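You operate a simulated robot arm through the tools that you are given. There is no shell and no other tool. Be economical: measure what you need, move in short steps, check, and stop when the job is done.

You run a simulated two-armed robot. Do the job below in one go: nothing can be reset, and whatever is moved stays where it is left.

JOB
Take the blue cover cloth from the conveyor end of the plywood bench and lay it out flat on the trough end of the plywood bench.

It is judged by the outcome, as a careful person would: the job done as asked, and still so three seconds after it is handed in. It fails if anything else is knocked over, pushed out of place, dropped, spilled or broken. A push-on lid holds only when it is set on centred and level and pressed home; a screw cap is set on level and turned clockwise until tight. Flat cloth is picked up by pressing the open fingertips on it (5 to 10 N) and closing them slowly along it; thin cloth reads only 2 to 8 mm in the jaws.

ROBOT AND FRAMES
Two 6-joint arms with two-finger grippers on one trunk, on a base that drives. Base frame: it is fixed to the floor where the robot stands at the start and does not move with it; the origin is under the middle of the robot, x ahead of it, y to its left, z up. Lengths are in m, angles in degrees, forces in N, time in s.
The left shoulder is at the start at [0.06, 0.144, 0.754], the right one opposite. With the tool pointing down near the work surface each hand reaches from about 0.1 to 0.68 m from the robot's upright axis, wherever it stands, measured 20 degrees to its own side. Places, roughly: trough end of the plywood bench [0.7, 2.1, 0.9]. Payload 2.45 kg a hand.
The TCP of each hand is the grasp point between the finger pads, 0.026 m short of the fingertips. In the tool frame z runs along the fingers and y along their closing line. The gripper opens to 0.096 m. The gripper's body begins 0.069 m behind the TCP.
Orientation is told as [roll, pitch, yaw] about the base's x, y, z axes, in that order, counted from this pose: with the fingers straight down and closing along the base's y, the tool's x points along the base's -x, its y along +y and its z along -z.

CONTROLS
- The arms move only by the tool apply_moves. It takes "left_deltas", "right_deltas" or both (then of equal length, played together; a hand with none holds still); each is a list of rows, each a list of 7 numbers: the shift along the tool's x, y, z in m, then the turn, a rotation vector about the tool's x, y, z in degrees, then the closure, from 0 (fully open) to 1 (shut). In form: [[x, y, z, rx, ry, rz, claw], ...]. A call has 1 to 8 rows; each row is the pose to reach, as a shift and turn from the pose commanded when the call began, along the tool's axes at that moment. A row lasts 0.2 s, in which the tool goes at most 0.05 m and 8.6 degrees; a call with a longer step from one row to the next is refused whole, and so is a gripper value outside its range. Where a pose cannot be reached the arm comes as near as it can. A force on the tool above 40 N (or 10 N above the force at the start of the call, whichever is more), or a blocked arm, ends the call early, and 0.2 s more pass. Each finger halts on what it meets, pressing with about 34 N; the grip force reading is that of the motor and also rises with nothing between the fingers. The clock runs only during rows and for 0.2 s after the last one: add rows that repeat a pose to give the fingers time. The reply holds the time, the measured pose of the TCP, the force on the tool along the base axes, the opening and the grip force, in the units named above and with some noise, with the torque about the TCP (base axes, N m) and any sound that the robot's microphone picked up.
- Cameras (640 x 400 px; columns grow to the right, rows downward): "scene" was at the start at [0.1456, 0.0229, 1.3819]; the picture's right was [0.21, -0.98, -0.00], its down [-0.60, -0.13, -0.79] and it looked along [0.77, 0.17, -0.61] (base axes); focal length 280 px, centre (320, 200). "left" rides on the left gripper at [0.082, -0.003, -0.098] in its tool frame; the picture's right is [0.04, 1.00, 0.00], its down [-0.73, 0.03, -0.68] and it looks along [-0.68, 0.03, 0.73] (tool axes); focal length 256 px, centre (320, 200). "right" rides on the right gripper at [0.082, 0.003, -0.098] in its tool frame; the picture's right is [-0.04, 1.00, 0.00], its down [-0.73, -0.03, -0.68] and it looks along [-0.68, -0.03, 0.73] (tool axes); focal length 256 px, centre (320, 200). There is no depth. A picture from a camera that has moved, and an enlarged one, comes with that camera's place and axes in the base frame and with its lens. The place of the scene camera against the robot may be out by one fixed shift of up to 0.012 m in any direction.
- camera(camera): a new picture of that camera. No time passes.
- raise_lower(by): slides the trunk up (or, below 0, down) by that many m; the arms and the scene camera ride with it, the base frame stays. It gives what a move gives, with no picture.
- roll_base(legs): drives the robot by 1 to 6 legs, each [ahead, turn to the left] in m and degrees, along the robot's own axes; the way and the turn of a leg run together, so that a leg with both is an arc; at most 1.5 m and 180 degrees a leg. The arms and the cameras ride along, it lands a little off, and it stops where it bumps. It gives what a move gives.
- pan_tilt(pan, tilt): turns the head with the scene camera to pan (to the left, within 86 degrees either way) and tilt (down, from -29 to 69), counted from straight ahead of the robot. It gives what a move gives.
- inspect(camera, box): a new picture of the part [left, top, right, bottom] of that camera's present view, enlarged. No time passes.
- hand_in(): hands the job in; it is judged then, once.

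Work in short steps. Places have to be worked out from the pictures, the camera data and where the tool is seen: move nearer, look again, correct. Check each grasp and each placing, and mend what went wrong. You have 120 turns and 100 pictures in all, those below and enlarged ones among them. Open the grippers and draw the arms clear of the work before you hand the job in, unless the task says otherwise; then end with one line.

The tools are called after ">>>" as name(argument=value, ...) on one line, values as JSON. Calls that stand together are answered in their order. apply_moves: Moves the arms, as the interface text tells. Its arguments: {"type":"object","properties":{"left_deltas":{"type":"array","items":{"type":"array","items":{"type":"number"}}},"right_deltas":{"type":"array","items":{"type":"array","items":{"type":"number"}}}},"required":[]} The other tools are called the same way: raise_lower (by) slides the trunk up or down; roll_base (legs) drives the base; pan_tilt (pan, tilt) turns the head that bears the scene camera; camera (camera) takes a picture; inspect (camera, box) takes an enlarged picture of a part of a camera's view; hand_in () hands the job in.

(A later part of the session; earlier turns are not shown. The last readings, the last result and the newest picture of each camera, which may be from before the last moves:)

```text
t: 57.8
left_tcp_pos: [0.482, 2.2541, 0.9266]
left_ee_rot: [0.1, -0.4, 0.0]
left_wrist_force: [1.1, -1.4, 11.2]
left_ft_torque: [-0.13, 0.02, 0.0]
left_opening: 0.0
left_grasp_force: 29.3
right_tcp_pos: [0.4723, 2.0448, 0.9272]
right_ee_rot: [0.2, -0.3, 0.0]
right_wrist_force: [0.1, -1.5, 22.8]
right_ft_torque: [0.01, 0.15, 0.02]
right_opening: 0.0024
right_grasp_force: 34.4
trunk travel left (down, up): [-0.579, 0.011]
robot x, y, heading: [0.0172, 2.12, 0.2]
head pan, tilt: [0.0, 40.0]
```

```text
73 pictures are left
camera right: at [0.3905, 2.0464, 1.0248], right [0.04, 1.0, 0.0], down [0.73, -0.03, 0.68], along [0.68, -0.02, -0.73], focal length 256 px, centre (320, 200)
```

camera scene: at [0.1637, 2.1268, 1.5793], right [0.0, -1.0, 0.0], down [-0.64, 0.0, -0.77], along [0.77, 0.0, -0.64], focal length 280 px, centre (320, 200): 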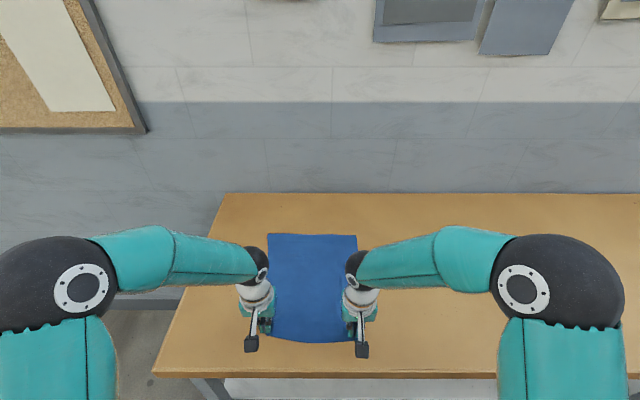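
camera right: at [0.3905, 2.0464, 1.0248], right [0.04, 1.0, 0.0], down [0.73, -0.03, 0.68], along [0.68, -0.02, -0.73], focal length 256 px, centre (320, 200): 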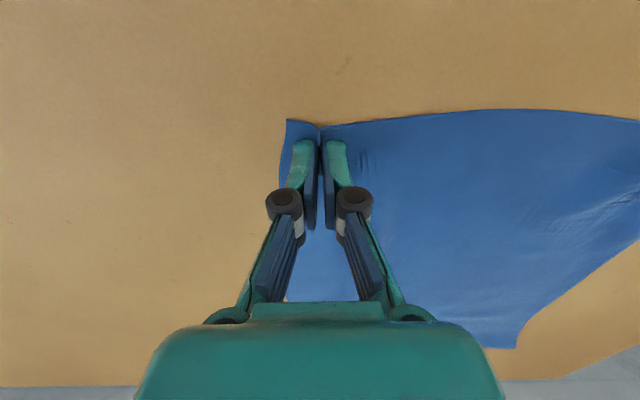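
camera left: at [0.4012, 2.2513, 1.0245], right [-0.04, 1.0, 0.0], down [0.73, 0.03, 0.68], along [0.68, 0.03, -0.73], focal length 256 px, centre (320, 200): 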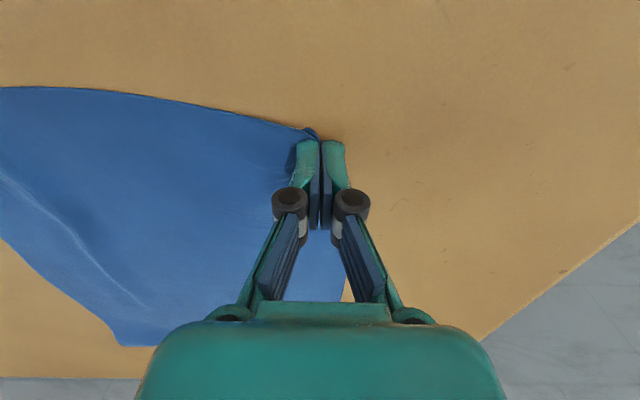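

A wrinkle remains in the far part. I lift a few mm, spread the hands about 1 cm each and draw back 2.5 cm to tauten, then set down.

>>> apply_moves(left_deltas=[[0, 0.003, -0.007, 0, 0, 0, 1], [0.005, 0.008, -0.009, 0, 0, 0, 1], [0.011, 0.012, -0.009, 0, 0, 0, 1], [0.018, 0.012, -0.009, 0, 0, 0, 1], [0.025, 0.012, -0.009, 0, 0, 0, 1], [0.025, 0.012, -0.004, 0, 0, 0, 1], [0.025, 0.012, -0.001, 0, 0, 0, 1]], right_deltas=[[0, -0.003, -0.007, 0, 0, 0, 1], [0.005, -0.008, -0.009, 0, 0, 0, 1], [0.011, -0.012, -0.009, 0, 0, 0, 1], [0.018, -0.012, -0.009, 0, 0, 0, 1], [0.025, -0.012, -0.009, 0, 0, 0, 1], [0.025, -0.012, -0.005, 0, 0, 0, 1], [0.025, -0.012, -0.003, 0, 0, 0, 1]])

>>> camera(camera="left")

>>> camera(camera="right")

>>> inspect(camera="scene", box=[220, 210, 400, 370])

```text
t: 59.4
left_tcp_pos: [0.4588, 2.2675, 0.9273]
left_ee_rot: [-0.1, -0.4, 0.0]
left_wrist_force: [-0.9, -30.8, 5.2]
left_ft_torque: [-0.81, 0.06, 0.36]
left_opening: 0.0
left_grasp_force: 28.8
right_tcp_pos: [0.449, 2.0341, 0.9278]
right_ee_rot: [0.3, -0.2, 0.0]
right_wrist_force: [1.3, 29.4, 3.4]
right_ft_torque: [0.78, -0.04, -0.33]
right_opening: 0.0018
right_grasp_force: 31.3
trunk travel left (down, up): [-0.579, 0.011]
robot x, y, heading: [0.0184, 2.1207, 0.2]
head pan, tilt: [0.0, 40.0]
```

```text
72 pictures are left
camera left: at [0.3777, 2.2632, 1.0247], right [-0.04, 1.0, 0.0], down [0.73, 0.03, 0.68], along [0.68, 0.03, -0.73], focal length 256 px, centre (320, 200)
```

left: 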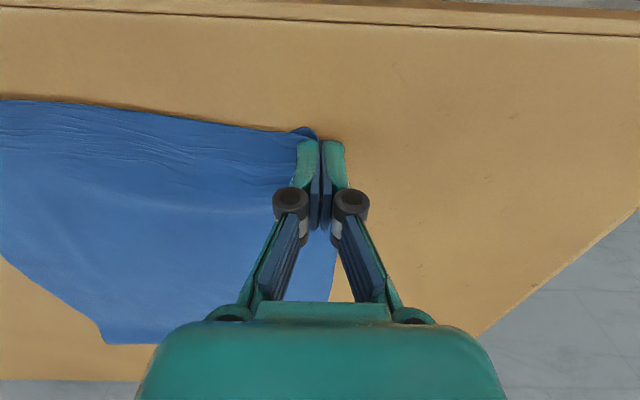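

```text
71 pictures are left
camera right: at [0.3664, 2.0348, 1.0257], right [0.04, 1.0, 0.01], down [0.73, -0.03, 0.68], along [0.68, -0.02, -0.73], focal length 256 px, centre (320, 200)
```

right: 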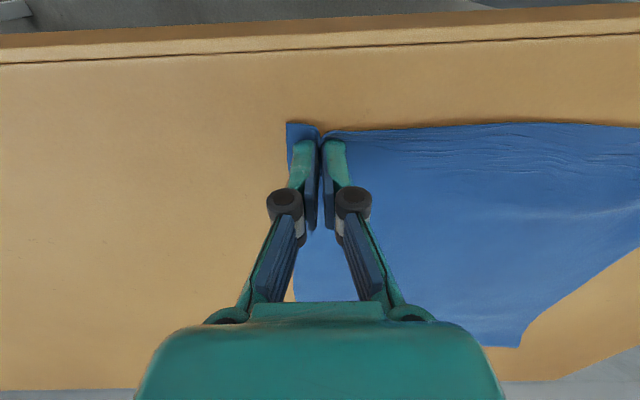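

```text
2.50 times, centred on (310, 290) of scene
camera zoom: at [0.1653, 2.1266, 1.5787], right [0.0, -1.0, 0.0], down [-0.64, 0.0, -0.77], along [0.77, 0.0, -0.64], focal length 701 px, centre (345, -25)
```

zoom: 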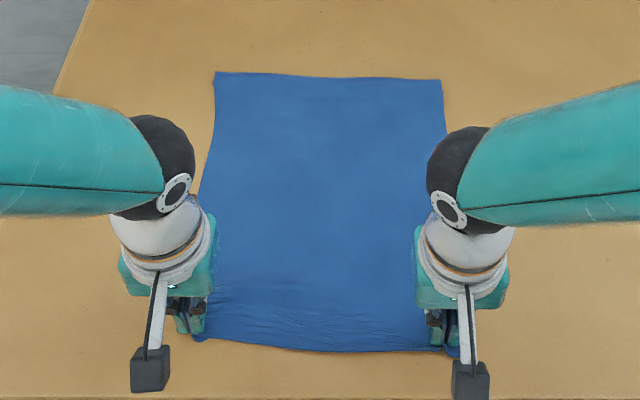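

Smooth now, but edge tension is 30 N. I ease the hands back in 8 mm each and open the jaws slowly with fingertips just touching, which spreads the pinched folds.

>>> apply_moves(left_deltas=[[0, -0.004, 0, 0, 0, 0, 1], [0, -0.008, 0, 0, 0, 0, 1], [0, -0.008, 0, 0, 0, 0, 0.95], [0, -0.008, 0, 0, 0, 0, 0.88], [0, -0.008, 0, 0, 0, 0, 0.8], [0, -0.008, 0, 0, 0, 0, 0.72], [0, -0.008, 0, 0, 0, 0, 0.64], [0, -0.008, 0, 0, 0, 0, 0.56]], right_deltas=[[0, 0.004, 0, 0, 0, 0, 1], [0, 0.008, 0, 0, 0, 0, 1], [0, 0.008, 0, 0, 0, 0, 0.95], [0, 0.008, 0, 0, 0, 0, 0.88], [0, 0.008, 0, 0, 0, 0, 0.8], [0, 0.008, 0, 0, 0, 0, 0.72], [0, 0.008, 0, 0, 0, 0, 0.64], [0, 0.008, 0, 0, 0, 0, 0.56]])

>>> camera(camera="left")

>>> camera(camera="right")

```text
t: 61.2
left_tcp_pos: [0.4572, 2.2602, 0.9244]
left_ee_rot: [0.0, -0.1, 0.0]
left_wrist_force: [0.3, -0.2, 2.5]
left_ft_torque: [-0.06, 0.06, 0.02]
left_opening: 0.0443
left_grasp_force: 0.0
right_tcp_pos: [0.4484, 2.0398, 0.9267]
right_ee_rot: [0.1, -0.1, 0.1]
right_wrist_force: [-0.2, 1.2, 0.7]
right_ft_torque: [-0.01, 0.02, 0.0]
right_opening: 0.0416
right_grasp_force: 0.1
trunk travel left (down, up): [-0.579, 0.011]
robot x, y, heading: [0.0198, 2.1219, 0.4]
head pan, tilt: [0.0, 40.0]
```

```text
69 pictures are left
camera left: at [0.3774, 2.2564, 1.0234], right [-0.04, 1.0, 0.0], down [0.73, 0.03, 0.68], along [0.68, 0.03, -0.73], focal length 256 px, centre (320, 200)
```

left: 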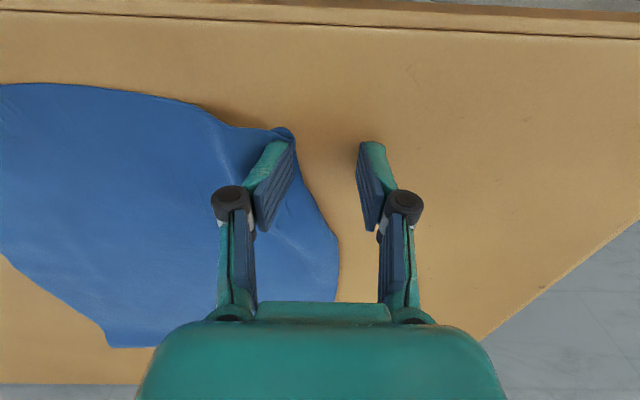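

```text
68 pictures are left
camera right: at [0.3663, 2.0418, 1.0256], right [0.04, 1.0, 0.0], down [0.73, -0.03, 0.68], along [0.68, -0.02, -0.73], focal length 256 px, centre (320, 200)
```

right: 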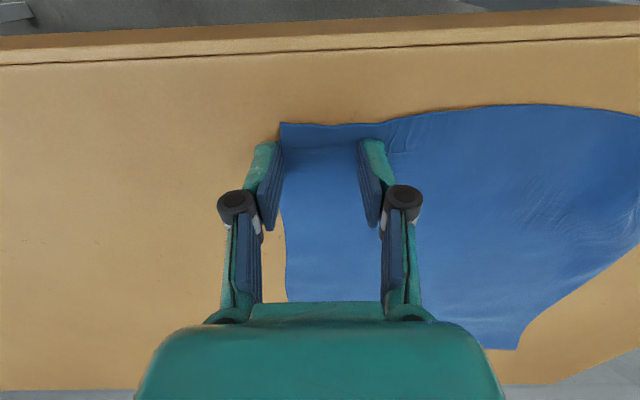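

The right corner spread flat; the left corner looks folded. I lift both hands straight up and inspect.

>>> apply_moves(left_deltas=[[0, 0, -0.01, 0, 0, 0, 0.5], [0, 0, -0.03, 0, 0, 0, 0.5], [0, 0.02, -0.06, 0, 0, 0, 0.5], [0, 0.05, -0.09, 0, 0, 0, 0.5]], right_deltas=[[0, 0, -0.01, 0, 0, 0, 0.5], [0, 0, -0.03, 0, 0, 0, 0.5], [0, -0.02, -0.06, 0, 0, 0, 0.5], [0, -0.05, -0.09, 0, 0, 0, 0.5]])

>>> inspect(camera="scene", box=[220, 210, 400, 370])

>>> camera(camera="left")

>>> camera(camera="right")

```text
t: 62.2
left_tcp_pos: [0.4579, 2.3102, 1.017]
left_ee_rot: [0.1, -0.2, 0.0]
left_wrist_force: [0.4, -0.2, -0.2]
left_ft_torque: [-0.02, -0.01, 0.01]
left_opening: 0.0479
left_grasp_force: 0.1
right_tcp_pos: [0.4477, 1.9873, 1.0199]
right_ee_rot: [0.2, -0.1, 0.1]
right_wrist_force: [-0.2, -0.6, -0.6]
right_ft_torque: [-0.02, -0.06, -0.03]
right_opening: 0.0477
right_grasp_force: 0.1
trunk travel left (down, up): [-0.579, 0.011]
robot x, y, heading: [0.0189, 2.1232, 0.5]
head pan, tilt: [0.0, 40.0]
```

```text
2.50 times, centred on (310, 290) of scene
camera zoom: at [0.1645, 2.1267, 1.5785], right [0.0, -1.0, 0.0], down [-0.64, 0.0, -0.77], along [0.77, 0.0, -0.64], focal length 701 px, centre (345, -25)
```

zoom: 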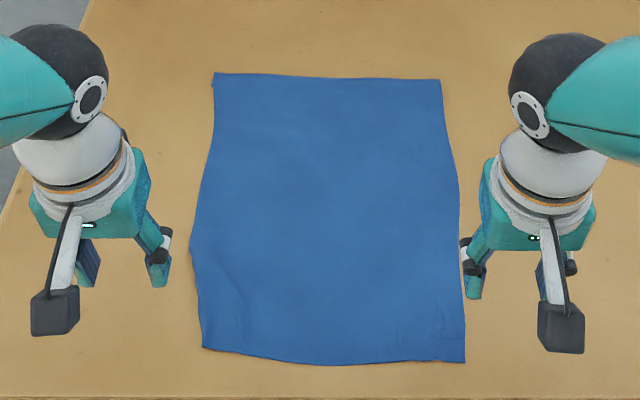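

```text
66 pictures are left
camera left: at [0.3777, 2.3072, 1.1142], right [-0.04, 1.0, 0.0], down [0.73, 0.03, 0.68], along [0.68, 0.03, -0.73], focal length 256 px, centre (320, 200)
```

left: 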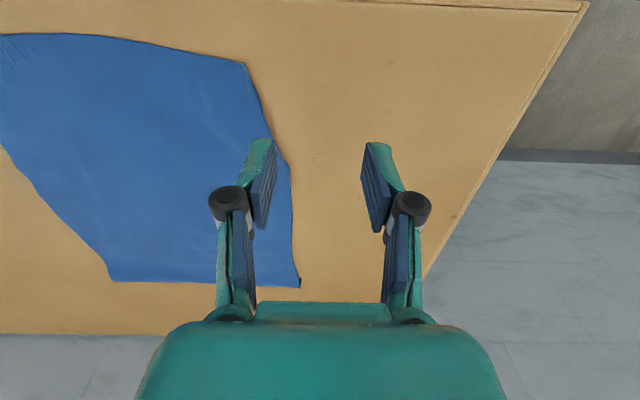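

```text
65 pictures are left
camera right: at [0.3653, 1.9898, 1.1185], right [0.04, 1.0, 0.0], down [0.73, -0.03, 0.68], along [0.68, -0.02, -0.73], focal length 256 px, centre (320, 200)
```

right: 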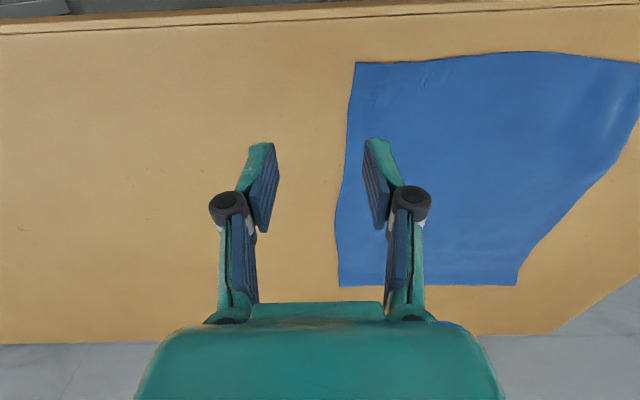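

Almost flat; the near-left corner seems slightly tucked under. I zoom in.

>>> inspect(camera="scene", box=[285, 290, 345, 370])

>>> inspect(camera="left", box=[150, 20, 350, 180])

>>> inspect(camera="scene", box=[265, 270, 325, 365])

```text
5.00 times, centred on (315, 330) of scene
camera zoom: at [0.1645, 2.1267, 1.5785], right [0.0, -1.0, 0.0], down [-0.64, 0.0, -0.77], along [0.77, 0.0, -0.64], focal length 1403 px, centre (345, -450)
```

zoom: 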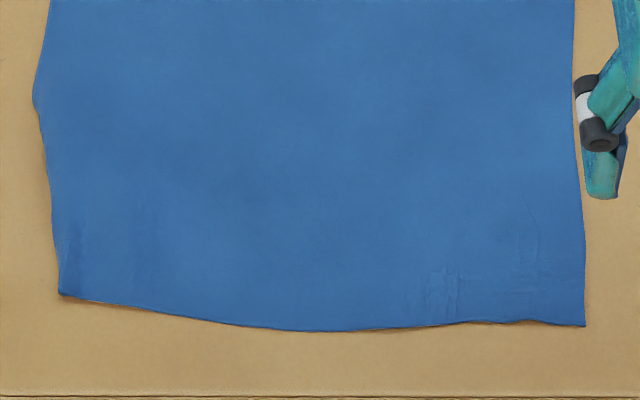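

```text
2.50 times, centred on (250, 100) of left
camera zoom: at [0.3777, 2.3072, 1.1142], right [-0.04, 1.0, 0.0], down [0.73, 0.03, 0.68], along [0.68, 0.03, -0.73], focal length 640 px, centre (495, 450)
```

zoom: 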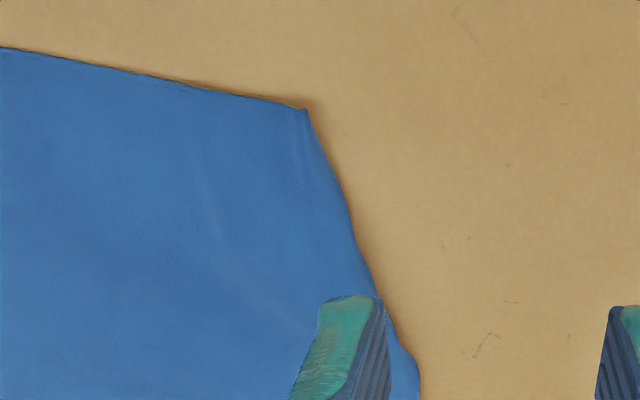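

```text
4.21 times, centred on (295, 318) of scene
camera zoom: at [0.1645, 2.1267, 1.5785], right [0.0, -1.0, 0.0], down [-0.64, 0.0, -0.77], along [0.77, 0.0, -0.64], focal length 1181 px, centre (425, -295)
```

zoom: 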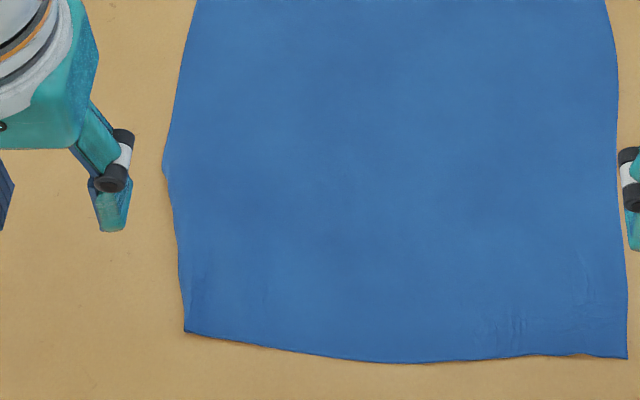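

About 4 cm of the near-left corner is tucked under (fold from (0.44,2.26) to (0.54,2.285)). I'll pinch the near edge inboard of the tuck with the left hand, lift so the tuck drops free, and relay it.

>>> apply_moves(left_deltas=[[0, -0.04, 0, 0, 0, 0, 0.58], [0, -0.08, 0, 0, 0, 0, 0.58], [0, -0.12, 0, 0, 0, 0, 0.58], [0, -0.12, 0.04, 0, 0, 0, 0.58], [0, -0.12, 0.08, 0, 0, 0, 0.58], [0, -0.12, 0.087, 0, 0, 0, 0.58]])

>>> camera(camera="left")

```text
t: 63.6
left_tcp_pos: [0.458, 2.1877, 0.9284]
left_ee_rot: [0.0, -0.1, 0.1]
left_wrist_force: [0.3, 0.8, 0.0]
left_ft_torque: [-0.02, -0.01, 0.01]
left_opening: 0.0404
left_grasp_force: 0.0
right_tcp_pos: [0.4485, 1.9888, 1.0192]
right_ee_rot: [0.2, -0.2, 0.1]
right_wrist_force: [-0.4, 0.6, -0.4]
right_ft_torque: [-0.01, 0.02, -0.03]
right_opening: 0.0481
right_grasp_force: 0.1
trunk travel left (down, up): [-0.579, 0.011]
robot x, y, heading: [0.0165, 2.1235, 0.4]
head pan, tilt: [0.0, 40.0]
```

```text
61 pictures are left
camera left: at [0.378, 2.1845, 1.0263], right [-0.04, 1.0, 0.0], down [0.73, 0.03, 0.68], along [0.68, 0.03, -0.73], focal length 256 px, centre (320, 200)
```

left: 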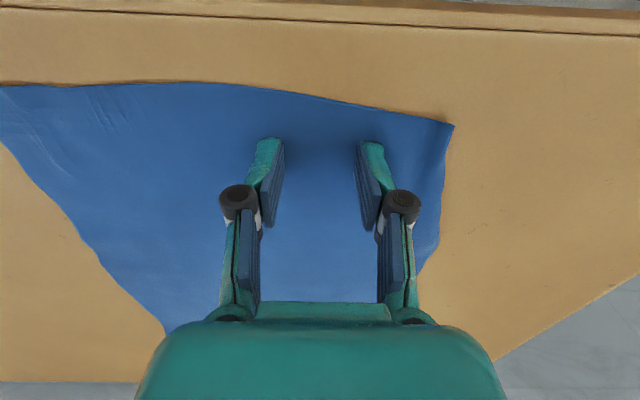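

Position is right; I nudge 1 cm nearer the edge, press lightly, and close slowly.

>>> apply_moves(left_deltas=[[0.01, 0, 0, 0, 0, 0, 0.58], [0.01, 0, 0.0025, 0, 0, 0, 0.58], [0.01, 0, 0.0035, 0, 0, 0, 0.58], [0.01, 0, 0.0035, 0, 0, 0, 0.64], [0.01, 0, 0.0035, 0, 0, 0, 0.7], [0.01, 0, 0.0035, 0, 0, 0, 0.76], [0.01, 0, 0.0035, 0, 0, 0, 0.82], [0.01, 0, 0.0035, 0, 0, 0, 0.88]])

>>> apply_moves(left_deltas=[[0, 0, 0, 0, 0, 0, 0.94], [0, 0, 0, 0, 0, 0, 1], [0, 0, 0, 0, 0, 0, 1], [0, 0, 0, 0, 0, 0, 1]])

>>> apply_moves(left_deltas=[[0, 0, -0.02, 0, 0, 0, 1], [0, 0, -0.04, 0, 0, 0, 1], [-0.01, 0, -0.06, 0, 0, 0, 1], [-0.02, 0, -0.08, 0, 0, 0, 1], [-0.03, 0, -0.1, 0, 0, 0, 1], [-0.03, 0, -0.12, 0, 0, 0, 1]])

>>> camera(camera="left")

>>> inspect(camera="scene", box=[220, 210, 400, 370])

```text
t: 65.4
left_tcp_pos: [0.4477, 2.1888, 0.9265]
left_ee_rot: [0.0, -0.3, -0.1]
left_wrist_force: [0.0, 1.9, 24.5]
left_ft_torque: [0.1, 0.05, -0.02]
left_opening: 0.0115
left_grasp_force: 0.1
right_tcp_pos: [0.4477, 1.9879, 1.02]
right_ee_rot: [0.3, -0.1, 0.0]
right_wrist_force: [-0.1, -0.5, 0.5]
right_ft_torque: [-0.03, 0.03, 0.02]
right_opening: 0.048
right_grasp_force: 0.1
trunk travel left (down, up): [-0.579, 0.011]
robot x, y, heading: [0.0221, 2.1234, 0.4]
head pan, tilt: [0.0, 40.0]
```

```text
t: 66.4
left_tcp_pos: [0.4482, 2.188, 0.9252]
left_ee_rot: [0.0, -0.2, 0.1]
left_wrist_force: [-2.6, -3.5, 30.7]
left_ft_torque: [0.08, 0.27, 0.04]
left_opening: 0.0031
left_grasp_force: 36.8
right_tcp_pos: [0.4475, 1.9882, 1.0201]
right_ee_rot: [0.2, -0.1, -0.1]
right_wrist_force: [0.3, 0.1, -0.3]
right_ft_torque: [-0.02, 0.02, 0.0]
right_opening: 0.0479
right_grasp_force: 0.0
trunk travel left (down, up): [-0.579, 0.011]
robot x, y, heading: [0.0205, 2.126, 0.3]
head pan, tilt: [0.0, 40.0]
```

```text
t: 67.8
left_tcp_pos: [0.4769, 2.1869, 1.0479]
left_ee_rot: [-0.1, -0.1, 0.0]
left_wrist_force: [-0.3, 0.4, -1.5]
left_ft_torque: [-0.01, -0.01, 0.01]
left_opening: 0.0053
left_grasp_force: 34.8
right_tcp_pos: [0.4488, 1.9883, 1.0193]
right_ee_rot: [0.2, -0.1, 0.0]
right_wrist_force: [-0.1, 0.1, 0.5]
right_ft_torque: [0.0, -0.01, -0.02]
right_opening: 0.0482
right_grasp_force: 0.1
trunk travel left (down, up): [-0.579, 0.011]
robot x, y, heading: [0.0226, 2.1214, 0.1]
head pan, tilt: [0.0, 40.0]
```

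```text
60 pictures are left
camera left: at [0.3965, 2.1841, 1.1448], right [-0.04, 1.0, 0.0], down [0.73, 0.03, 0.68], along [0.68, 0.03, -0.73], focal length 256 px, centre (320, 200)
```

left: 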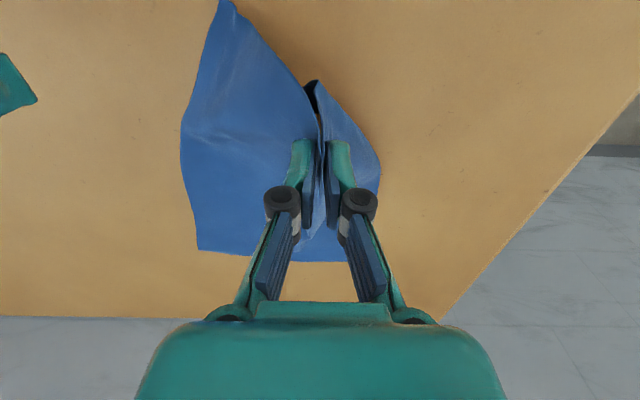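

```text
2.50 times, centred on (310, 290) of scene
camera zoom: at [0.1652, 2.1268, 1.5785], right [0.0, -1.0, 0.0], down [-0.64, 0.0, -0.77], along [0.77, 0.0, -0.64], focal length 701 px, centre (345, -25)
```

zoom: 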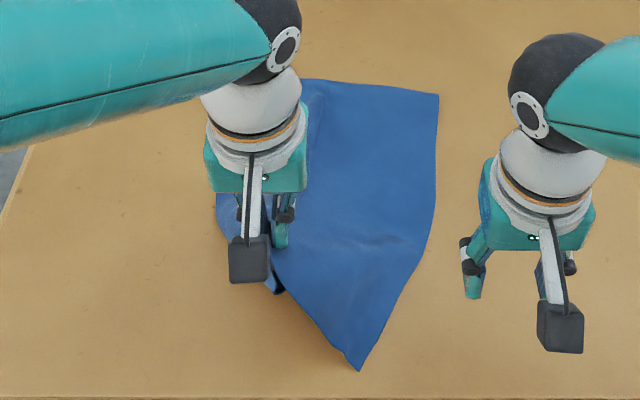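

The flap now hangs free below the pinch. I lower while moving right and slightly forward so that the corner trails outward.

>>> apply_moves(left_deltas=[[0, -0.003, 0.02, 0, 0, 0, 1], [-0.005, -0.012, 0.04, 0, 0, 0, 1], [-0.01, -0.025, 0.06, 0, 0, 0, 1], [-0.015, -0.04, 0.08, 0, 0, 0, 1], [-0.02, -0.055, 0.1, 0, 0, 0, 1], [-0.02, -0.065, 0.115, 0, 0, 0, 1]])

>>> camera(camera="left")

>>> inspect(camera="scene", box=[220, 210, 400, 370])

```text
t: 69.2
left_tcp_pos: [0.4972, 2.1236, 0.9331]
left_ee_rot: [0.0, -0.2, 0.0]
left_wrist_force: [0.2, 1.0, -0.9]
left_ft_torque: [0.01, 0.02, -0.03]
left_opening: 0.0053
left_grasp_force: 38.5
right_tcp_pos: [0.4491, 1.989, 1.0191]
right_ee_rot: [0.2, 0.0, 0.0]
right_wrist_force: [-0.8, -0.8, -0.5]
right_ft_torque: [0.03, -0.01, -0.01]
right_opening: 0.0481
right_grasp_force: 0.1
trunk travel left (down, up): [-0.579, 0.011]
robot x, y, heading: [0.0213, 2.1246, 0.1]
head pan, tilt: [0.0, 40.0]
```

```text
58 pictures are left
camera left: at [0.4173, 2.1196, 1.0303], right [-0.04, 1.0, 0.0], down [0.73, 0.03, 0.68], along [0.68, 0.03, -0.73], focal length 256 px, centre (320, 200)
```

left: 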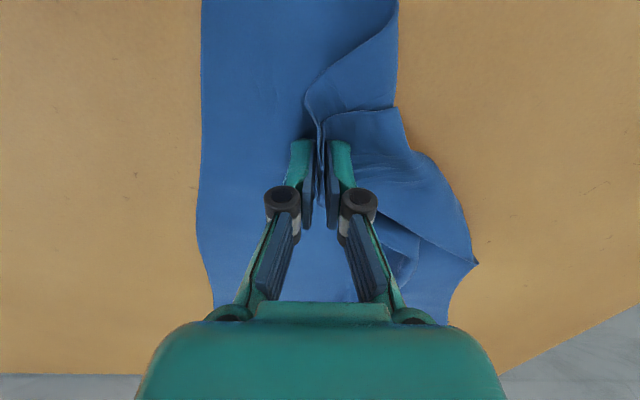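

```text
2.50 times, centred on (310, 290) of scene
camera zoom: at [0.1663, 2.1267, 1.5784], right [0.0, -1.0, 0.0], down [-0.64, 0.0, -0.77], along [0.77, 0.0, -0.64], focal length 701 px, centre (345, -25)
```

zoom: 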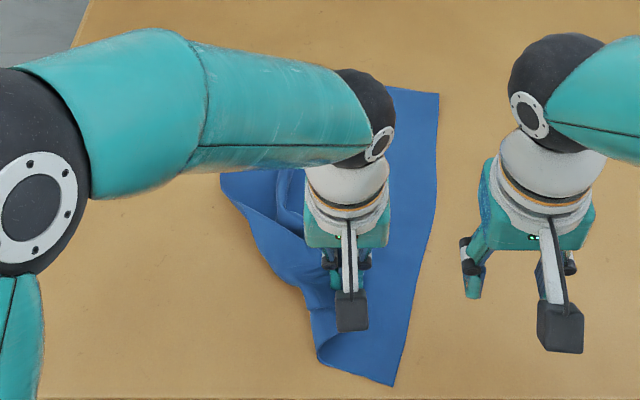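

The near-left corner is now unfolded (visible outside the jaws), though the near part is bunched. I release, and will re-grasp both near corners and relay.

>>> apply_moves(left_deltas=[[0, 0, 0, 0, 0, 0, 0.85], [0, 0, 0, 0, 0, 0, 0.7], [0, 0, 0, 0, 0, 0, 0.7], [0, 0, -0.03, 0, 0, 0, 0.6], [0, 0, -0.07, 0, 0, 0, 0.5], [0, 0.04, -0.09, 0, 0, 0, 0.5], [0, 0.08, -0.1, 0, 0, 0, 0.5], [0, 0.12, -0.1, 0, 0, 0, 0.5]])

>>> camera(camera="left")

>>> inspect(camera="scene", box=[220, 210, 400, 370])

```text
t: 71.0
left_tcp_pos: [0.4967, 2.2439, 1.0318]
left_ee_rot: [0.0, -0.2, -0.1]
left_wrist_force: [0.5, 0.5, 0.7]
left_ft_torque: [-0.04, -0.01, -0.03]
left_opening: 0.0481
left_grasp_force: 0.1
right_tcp_pos: [0.4495, 1.9896, 1.0189]
right_ee_rot: [0.2, -0.1, 0.1]
right_wrist_force: [0.0, -0.3, 0.5]
right_ft_torque: [-0.05, 0.02, 0.01]
right_opening: 0.0478
right_grasp_force: 0.0
trunk travel left (down, up): [-0.579, 0.011]
robot x, y, heading: [0.0209, 2.1223, 0.4]
head pan, tilt: [0.0, 40.0]
```

```text
56 pictures are left
camera left: at [0.4163, 2.2418, 1.1281], right [-0.04, 1.0, 0.0], down [0.73, 0.03, 0.68], along [0.68, 0.03, -0.73], focal length 256 px, centre (320, 200)
```

left: 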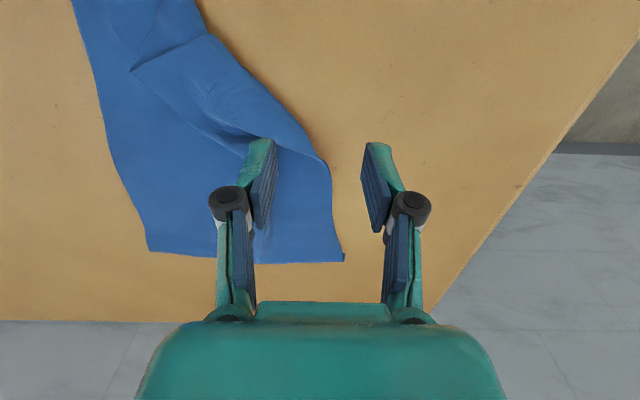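

```text
2.50 times, centred on (310, 290) of scene
camera zoom: at [0.166, 2.1282, 1.5784], right [0.0, -1.0, 0.0], down [-0.64, 0.0, -0.77], along [0.77, 0.0, -0.64], focal length 701 px, centre (345, -25)
```

zoom: 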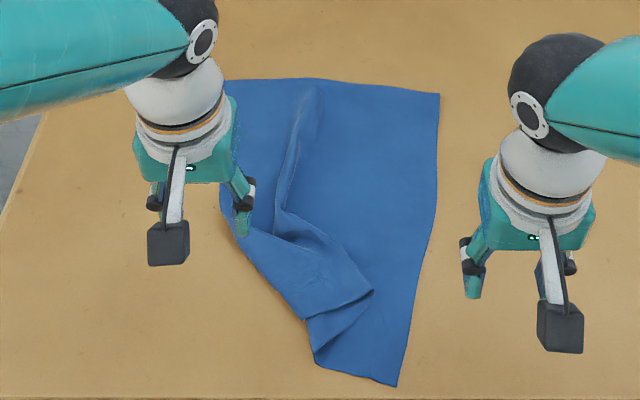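

I need a closer look at this fold before re-grasping.

>>> inspect(camera="scene", box=[280, 285, 345, 370])

>>> inspect(camera="left", box=[60, 0, 360, 190])

>>> camera(camera="right")

```text
4.71 times, centred on (312, 328) of scene
camera zoom: at [0.166, 2.1282, 1.5784], right [0.0, -1.0, 0.0], down [-0.64, 0.0, -0.77], along [0.77, 0.0, -0.64], focal length 1320 px, centre (355, -400)
```

zoom: 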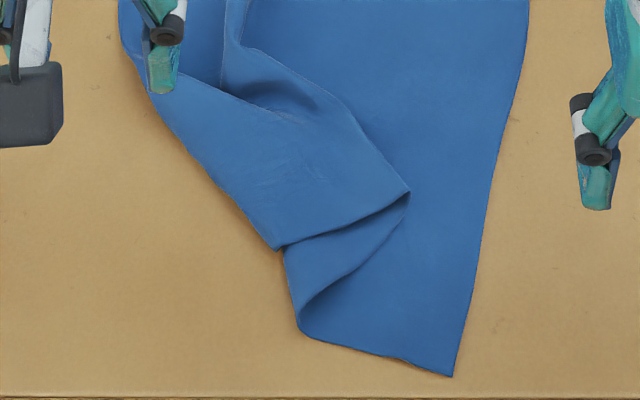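

```text
2.11 times, centred on (210, 95) of left
camera zoom: at [0.4163, 2.2418, 1.1281], right [-0.04, 1.0, 0.0], down [0.73, 0.03, 0.68], along [0.68, 0.03, -0.73], focal length 539 px, centre (552, 421)
```

zoom: 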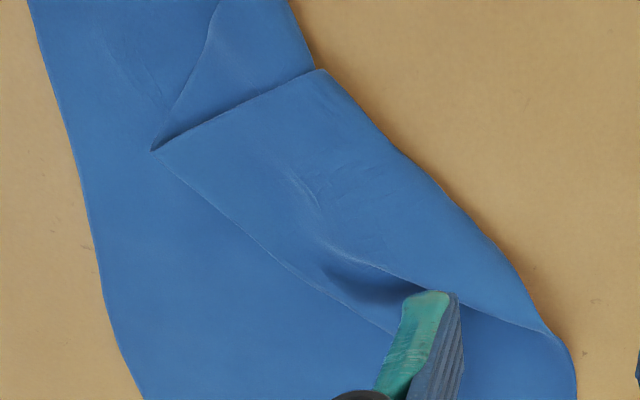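

```text
52 pictures are left
camera right: at [0.3665, 1.9912, 1.118], right [0.04, 1.0, 0.0], down [0.73, -0.03, 0.68], along [0.68, -0.03, -0.73], focal length 256 px, centre (320, 200)
```

right: 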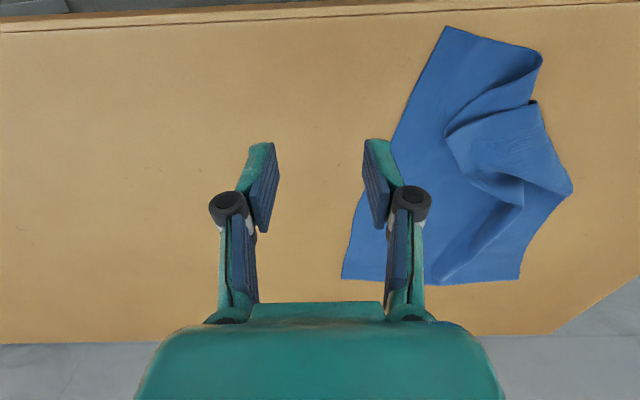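

The near-left corner lies on top at about (0.468, 2.164), right side up. I'll press closed fingertips on it and drag it outward to unroll the fold.

>>> apply_moves(left_deltas=[[0.005, -0.04, 0, 0, 0, 0, 0.8], [0.005, -0.078, 0, 0, 0, 0, 1], [0.005, -0.078, 0.045, 0, 0, 0, 1], [0.005, -0.078, 0.09, 0, 0, 0, 1], [0.005, -0.078, 0.1, 0, 0, 0, 1], [0.005, -0.078, 0.104, 0, 0, 0, 1]])

>>> camera(camera="left")

```text
t: 72.4
left_tcp_pos: [0.4934, 2.1659, 0.9277]
left_ee_rot: [0.0, -0.3, 0.1]
left_wrist_force: [0.2, 0.2, 9.8]
left_ft_torque: [-0.05, 0.05, 0.0]
left_opening: 0.0
left_grasp_force: 28.8
right_tcp_pos: [0.4475, 1.9888, 1.0198]
right_ee_rot: [0.2, -0.1, 0.0]
right_wrist_force: [0.4, -0.6, 0.2]
right_ft_torque: [0.03, 0.02, -0.01]
right_opening: 0.0481
right_grasp_force: 0.1
trunk travel left (down, up): [-0.579, 0.011]
robot x, y, heading: [0.0192, 2.1192, 0.2]
head pan, tilt: [0.0, 40.0]
```

```text
51 pictures are left
camera left: at [0.4129, 2.1615, 1.0254], right [-0.04, 1.0, 0.0], down [0.73, 0.03, 0.68], along [0.68, 0.03, -0.73], focal length 256 px, centre (320, 200)
```

left: 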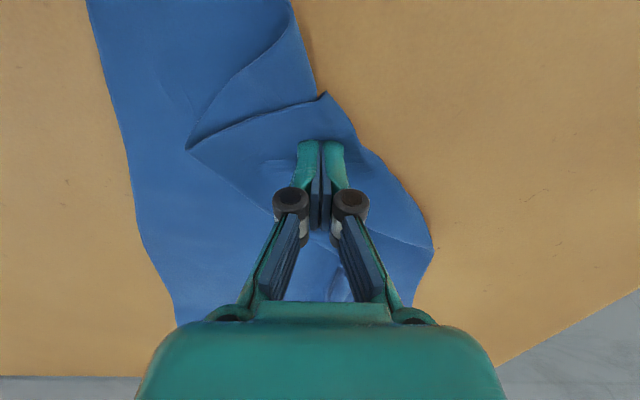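

Pressed on the corner at ~10 N. I drag it outward (+y) and toward me.

>>> apply_moves(left_deltas=[[0.004, 0.012, 0, 0, 0, 0, 1], [0.008, 0.025, 0, 0, 0, 0, 1], [0.013, 0.038, 0, 0, 0, 0, 1], [0.018, 0.052, 0, 0, 0, 0, 1], [0.023, 0.066, 0, 0, 0, 0, 1], [0.028, 0.08, 0, 0, 0, 0, 1]])

>>> camera(camera="left")

>>> inspect(camera="scene", box=[220, 210, 400, 370])

```text
t: 73.8
left_tcp_pos: [0.4643, 2.2463, 0.9282]
left_ee_rot: [0.0, -0.2, 0.0]
left_wrist_force: [0.9, -2.0, 8.4]
left_ft_torque: [-0.11, 0.04, 0.01]
left_opening: 0.0001
left_grasp_force: 28.6
right_tcp_pos: [0.4483, 1.9885, 1.0205]
right_ee_rot: [0.3, -0.1, 0.0]
right_wrist_force: [0.9, -0.2, -0.7]
right_ft_torque: [0.03, -0.01, 0.0]
right_opening: 0.0479
right_grasp_force: 0.1
trunk travel left (down, up): [-0.579, 0.011]
robot x, y, heading: [0.0208, 2.1226, 0.3]
head pan, tilt: [0.0, 40.0]
```

```text
50 pictures are left
camera left: at [0.3842, 2.2428, 1.0257], right [-0.04, 1.0, 0.0], down [0.73, 0.03, 0.68], along [0.68, 0.03, -0.73], focal length 256 px, centre (320, 200)
```

left: 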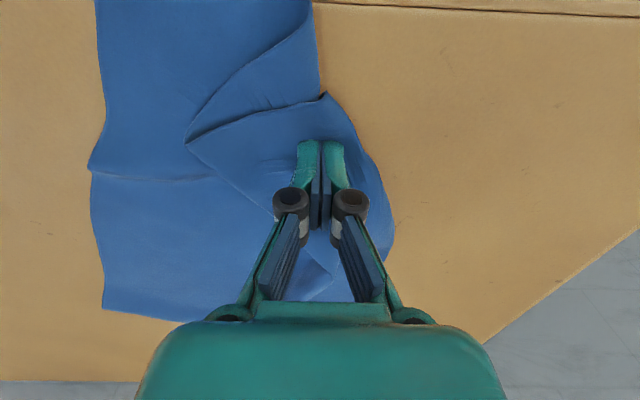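

```text
2.50 times, centred on (310, 290) of scene
camera zoom: at [0.1653, 2.1267, 1.5785], right [0.0, -1.0, 0.0], down [-0.64, 0.0, -0.77], along [0.77, 0.0, -0.64], focal length 701 px, centre (345, -25)
```

zoom: 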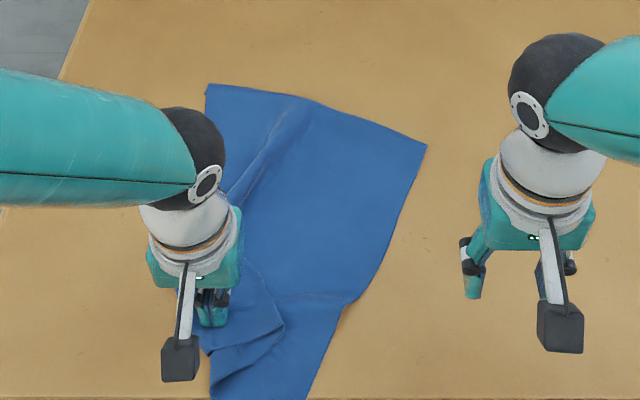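

The whole stack slid along. Instead I'll pinch the top layer at this corner with the left hand (small opening) and lift it to unroll.

>>> apply_moves(left_deltas=[[0.004, 0, -0.006, 0, 0, 0, 0.85], [0.004, 0, -0.006, 0, 0, 0, 0.7], [0.004, 0, -0.006, 0, 0, 0, 0.7], [0.004, 0, -0.001, 0, 0, 0, 0.7], [0.004, 0, 0, 0, 0, 0, 0.7], [0.004, 0, 0, 0, 0, 0, 0.76], [0.004, 0, 0, 0, 0, 0, 0.82], [0.004, 0, 0, 0, 0, 0, 0.88]])

>>> apply_moves(left_deltas=[[0, 0, 0, 0, 0, 0, 0.94], [0, 0, 0, 0, 0, 0, 1], [0, 0, 0, 0, 0, 0, 1], [0, 0, 0, 0, 0, 0, 1], [0, 0.01, -0.02, 0, 0, 0, 1], [0, 0.02, -0.04, 0, 0, 0, 1], [0, 0.03, -0.06, 0, 0, 0, 1], [0, 0.04, -0.09, 0, 0, 0, 1]])

>>> camera(camera="left")

>>> inspect(camera="scene", box=[180, 200, 420, 400])

```text
t: 75.6
left_tcp_pos: [0.4621, 2.2448, 0.9286]
left_ee_rot: [0.0, -0.3, 0.0]
left_wrist_force: [2.7, -2.3, 27.6]
left_ft_torque: [-0.23, -0.01, 0.08]
left_opening: 0.0118
left_grasp_force: 0.2
right_tcp_pos: [0.4466, 1.9879, 1.0193]
right_ee_rot: [0.2, -0.2, 0.0]
right_wrist_force: [0.1, 0.1, 0.1]
right_ft_torque: [0.0, 0.03, -0.01]
right_opening: 0.0479
right_grasp_force: 0.0
trunk travel left (down, up): [-0.579, 0.011]
robot x, y, heading: [0.0218, 2.1237, 0.2]
head pan, tilt: [0.0, 40.0]
```

```text
t: 77.4
left_tcp_pos: [0.4603, 2.2856, 1.0163]
left_ee_rot: [0.0, -0.1, 0.0]
left_wrist_force: [-0.4, -0.5, -0.6]
left_ft_torque: [-0.05, 0.02, 0.02]
left_opening: 0.0031
left_grasp_force: 31.9
right_tcp_pos: [0.4485, 1.9878, 1.0196]
right_ee_rot: [0.1, 0.0, 0.0]
right_wrist_force: [0.3, 0.3, 0.6]
right_ft_torque: [0.01, 0.0, 0.02]
right_opening: 0.0481
right_grasp_force: 0.0
trunk travel left (down, up): [-0.579, 0.011]
robot x, y, heading: [0.0183, 2.1209, 0.4]
head pan, tilt: [0.0, 40.0]
```

```text
48 pictures are left
camera left: at [0.3799, 2.2823, 1.1145], right [-0.04, 1.0, 0.0], down [0.73, 0.03, 0.68], along [0.68, 0.03, -0.73], focal length 256 px, centre (320, 200)
```

left: 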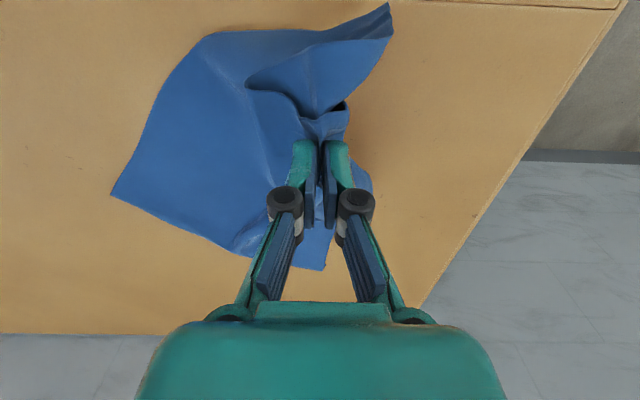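

```text
2.00 times, centred on (300, 300) of scene
camera zoom: at [0.1651, 2.127, 1.5785], right [0.0, -1.0, 0.0], down [-0.64, 0.0, -0.77], along [0.77, 0.0, -0.64], focal length 561 px, centre (360, 0)
```

zoom: 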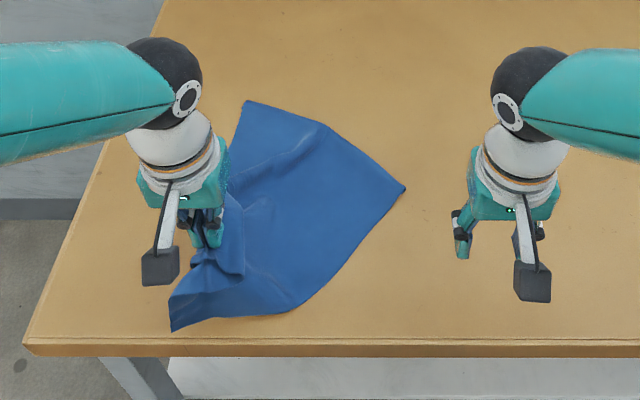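

The near-left area is still tangled, but the cloth's right edge is clean: its corners lie at about (0.587, 2.066) and (0.41, 2.335). I'll release here and re-pick the cloth by those two adjacent corners so that it hangs free of folds.

>>> apply_moves(left_deltas=[[0, -0.01, 0.03, 0, 0, 0, 1], [0, -0.02, 0.06, 0, 0, 0, 1], [0, -0.025, 0.08, 0, 0, 0, 1], [0, -0.025, 0.08, 0, 0, 0, 0.85], [0, -0.025, 0.08, 0, 0, 0, 0.65], [0, -0.025, 0.04, 0, 0, 0, 0.5], [0, -0.025, 0, 0, 0, 0, 0.5], [0, 0.0, -0.04, 0, 0, 0, 0.5]])

>>> apply_moves(left_deltas=[[0.02, 0.04, 0, 0, 0, 0, 0.5], [0.04, 0.08, 0, 0, 0, 0, 0.5], [0.05, 0.12, 0, 0, 0, 0, 0.5]])

>>> inspect(camera="scene", box=[180, 200, 420, 400])

>>> camera(camera="left")

```text
t: 79.2
left_tcp_pos: [0.4608, 2.2867, 1.0567]
left_ee_rot: [0.1, -0.2, 0.0]
left_wrist_force: [-0.2, -0.1, -0.2]
left_ft_torque: [-0.02, -0.02, 0.04]
left_opening: 0.0482
left_grasp_force: 0.0
right_tcp_pos: [0.4479, 1.9891, 1.0195]
right_ee_rot: [0.1, -0.1, -0.1]
right_wrist_force: [-0.1, 0.9, 0.5]
right_ft_torque: [-0.03, -0.02, 0.01]
right_opening: 0.0483
right_grasp_force: 0.0
trunk travel left (down, up): [-0.579, 0.011]
robot x, y, heading: [0.0202, 2.1221, 0.3]
head pan, tilt: [0.0, 40.0]
```

```text
t: 80.0
left_tcp_pos: [0.4117, 2.4067, 1.0555]
left_ee_rot: [0.1, -0.2, -0.1]
left_wrist_force: [0.0, 0.5, -0.9]
left_ft_torque: [-0.04, 0.0, 0.01]
left_opening: 0.0481
left_grasp_force: 0.0
right_tcp_pos: [0.4488, 1.9882, 1.0199]
right_ee_rot: [0.1, -0.1, 0.0]
right_wrist_force: [-0.6, 0.4, 0.1]
right_ft_torque: [-0.06, -0.04, 0.0]
right_opening: 0.0476
right_grasp_force: 0.1
trunk travel left (down, up): [-0.579, 0.011]
robot x, y, heading: [0.0202, 2.1175, 0.1]
head pan, tilt: [0.0, 40.0]
```

```text
2.00 times, centred on (300, 300) of scene
camera zoom: at [0.1654, 2.1282, 1.5785], right [0.0, -1.0, 0.0], down [-0.64, 0.0, -0.77], along [0.77, 0.0, -0.64], focal length 561 px, centre (360, 0)
```

zoom: 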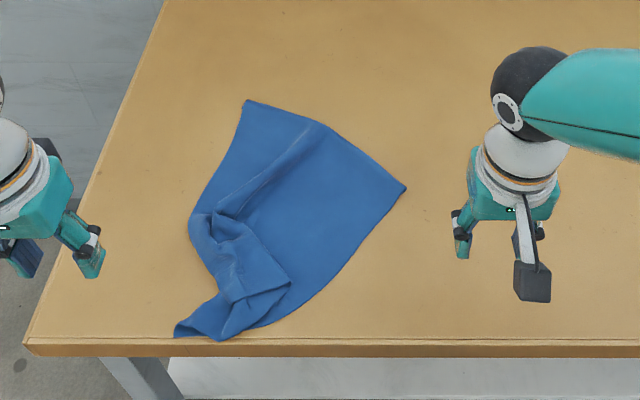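

```text
45 pictures are left
camera left: at [0.3309, 2.404, 1.1538], right [-0.04, 1.0, 0.0], down [0.73, 0.03, 0.68], along [0.68, 0.03, -0.73], focal length 256 px, centre (320, 200)
```

left: 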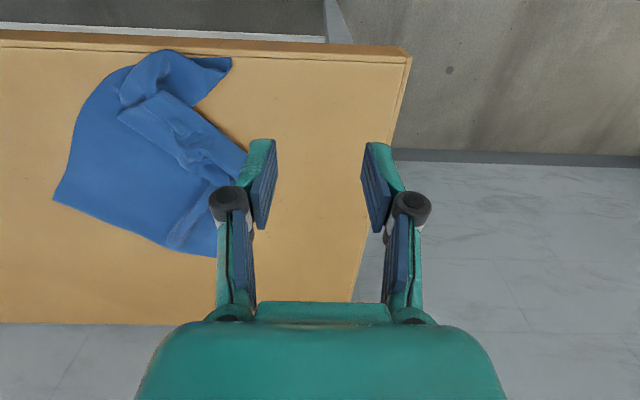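

I zoom on the near-right corner, now close to the bench's front edge.

>>> inspect(camera="scene", box=[235, 295, 305, 375])

>>> inspect(camera="left", box=[40, 30, 280, 180])

```text
5.00 times, centred on (270, 335) of scene
camera zoom: at [0.1654, 2.1282, 1.5785], right [0.0, -1.0, 0.0], down [-0.64, 0.0, -0.77], along [0.77, 0.0, -0.64], focal length 1403 px, centre (570, -475)
```

zoom: 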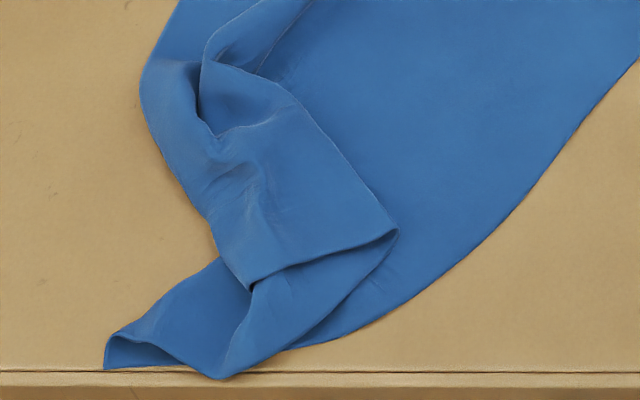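

```text
2.67 times, centred on (160, 105) of left
camera zoom: at [0.3309, 2.404, 1.1538], right [-0.04, 1.0, 0.0], down [0.73, 0.03, 0.68], along [0.68, 0.03, -0.73], focal length 683 px, centre (747, 453)
```

zoom: 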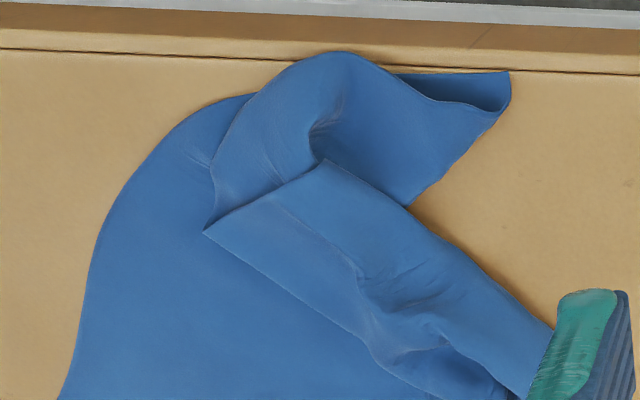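

The far edge is the cleanest: corners at about (0.587, 2.066) and (0.738, 2.303). I take the far-right corner with the right hand first.

>>> apply_moves(right_deltas=[[-0.035, 0.028, 0, 0, 0, 0, 0.6], [-0.07, 0.056, 0, 0, 0, 0, 0.68], [-0.1, 0.084, 0, 0, 0, 0, 0.68], [-0.132, 0.109, 0.01, 0, 0, 0, 0.68], [-0.132, 0.109, 0.05, 0, 0, 0, 0.68], [-0.132, 0.109, 0.08, 0, 0, 0, 0.68], [-0.132, 0.109, 0.088, 0, 0, 0, 0.68]])

>>> camera(camera="right")

```text
t: 81.6
left_tcp_pos: [0.4112, 2.4061, 1.0562]
left_ee_rot: [0.0, -0.2, 0.0]
left_wrist_force: [0.7, 0.7, 0.4]
left_ft_torque: [0.0, 0.0, 0.0]
left_opening: 0.0481
left_grasp_force: 0.1
right_tcp_pos: [0.5816, 2.0987, 0.9286]
right_ee_rot: [0.2, -0.1, -0.1]
right_wrist_force: [0.0, 0.1, 0.8]
right_ft_torque: [0.01, -0.01, -0.02]
right_opening: 0.0306
right_grasp_force: 0.1
trunk travel left (down, up): [-0.579, 0.011]
robot x, y, heading: [0.0194, 2.1244, 0.3]
head pan, tilt: [0.0, 40.0]
```

```text
42 pictures are left
camera right: at [0.4987, 2.1008, 1.0272], right [0.04, 1.0, 0.0], down [0.73, -0.03, 0.68], along [0.68, -0.02, -0.73], focal length 256 px, centre (320, 200)
```

right: 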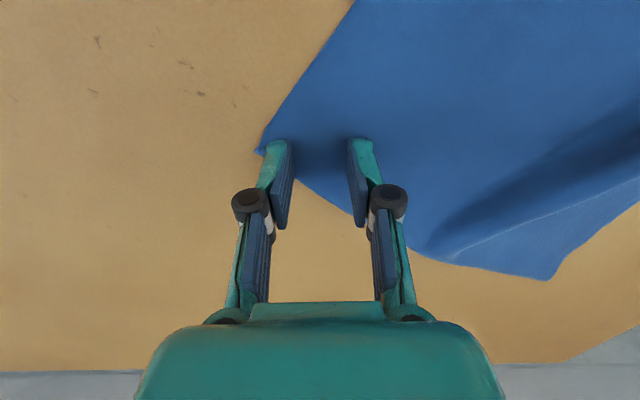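

The corner lies right at the outer fingertip; both tips on cloth. Press and close slowly, then lift.

>>> apply_moves(right_deltas=[[0.003, 0.006, 0, 0, 0, 0, 0.68], [0.003, 0.006, 0.003, 0, 0, 0, 0.68], [0.003, 0.006, 0.004, 0, 0, 0, 0.68], [0.003, 0.006, 0.004, 0, 0, 0, 0.74], [0.003, 0.006, 0.004, 0, 0, 0, 0.8], [0.003, 0.006, 0.004, 0, 0, 0, 0.86], [0.003, 0.006, 0.004, 0, 0, 0, 0.92], [0.003, 0.006, 0.004, 0, 0, 0, 1]])

>>> apply_moves(right_deltas=[[0, 0, 0, 0, 0, 0, 1], [0, 0, 0, 0, 0, 0, 1], [0.01, -0.01, -0.03, 0, 0, 0, 1], [0.02, -0.03, -0.06, 0, 0, 0, 1], [0.03, -0.05, -0.09, 0, 0, 0, 1], [0.04, -0.07, -0.12, 0, 0, 0, 1], [0.05, -0.09, -0.14, 0, 0, 0, 1]])

>>> inspect(camera="scene", box=[180, 200, 420, 400])

```text
t: 83.4
left_tcp_pos: [0.4102, 2.4063, 1.0579]
left_ee_rot: [0.0, -0.3, 0.0]
left_wrist_force: [0.6, -1.2, -1.0]
left_ft_torque: [0.0, 0.01, 0.02]
left_opening: 0.0481
left_grasp_force: 0.1
right_tcp_pos: [0.5763, 2.1053, 0.929]
right_ee_rot: [0.4, -0.2, 0.0]
right_wrist_force: [-0.9, 0.8, 25.5]
right_ft_torque: [-0.09, -0.18, -0.07]
right_opening: 0.0008
right_grasp_force: 31.3
trunk travel left (down, up): [-0.579, 0.011]
robot x, y, heading: [0.0187, 2.1241, -0.0]
head pan, tilt: [0.0, 40.0]
```

```text
t: 85.0
left_tcp_pos: [0.4123, 2.4056, 1.0567]
left_ee_rot: [0.0, -0.1, 0.0]
left_wrist_force: [0.0, 0.0, -0.1]
left_ft_torque: [0.03, -0.02, 0.0]
left_opening: 0.0479
left_grasp_force: 0.1
right_tcp_pos: [0.5257, 2.0163, 1.0648]
right_ee_rot: [0.2, 0.0, 0.0]
right_wrist_force: [-1.4, -1.2, 1.5]
right_ft_torque: [0.57, -0.03, 0.01]
right_opening: 0.0008
right_grasp_force: 26.9
trunk travel left (down, up): [-0.579, 0.011]
robot x, y, heading: [0.0202, 2.1249, 0.2]
head pan, tilt: [0.0, 40.0]
```

```text
2.00 times, centred on (300, 300) of scene
camera zoom: at [0.1656, 2.1266, 1.5784], right [0.0, -1.0, 0.0], down [-0.64, 0.0, -0.77], along [0.77, 0.0, -0.64], focal length 561 px, centre (360, 0)
```

zoom: 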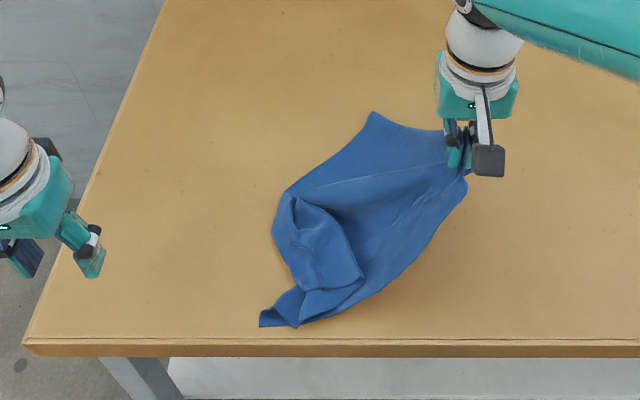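

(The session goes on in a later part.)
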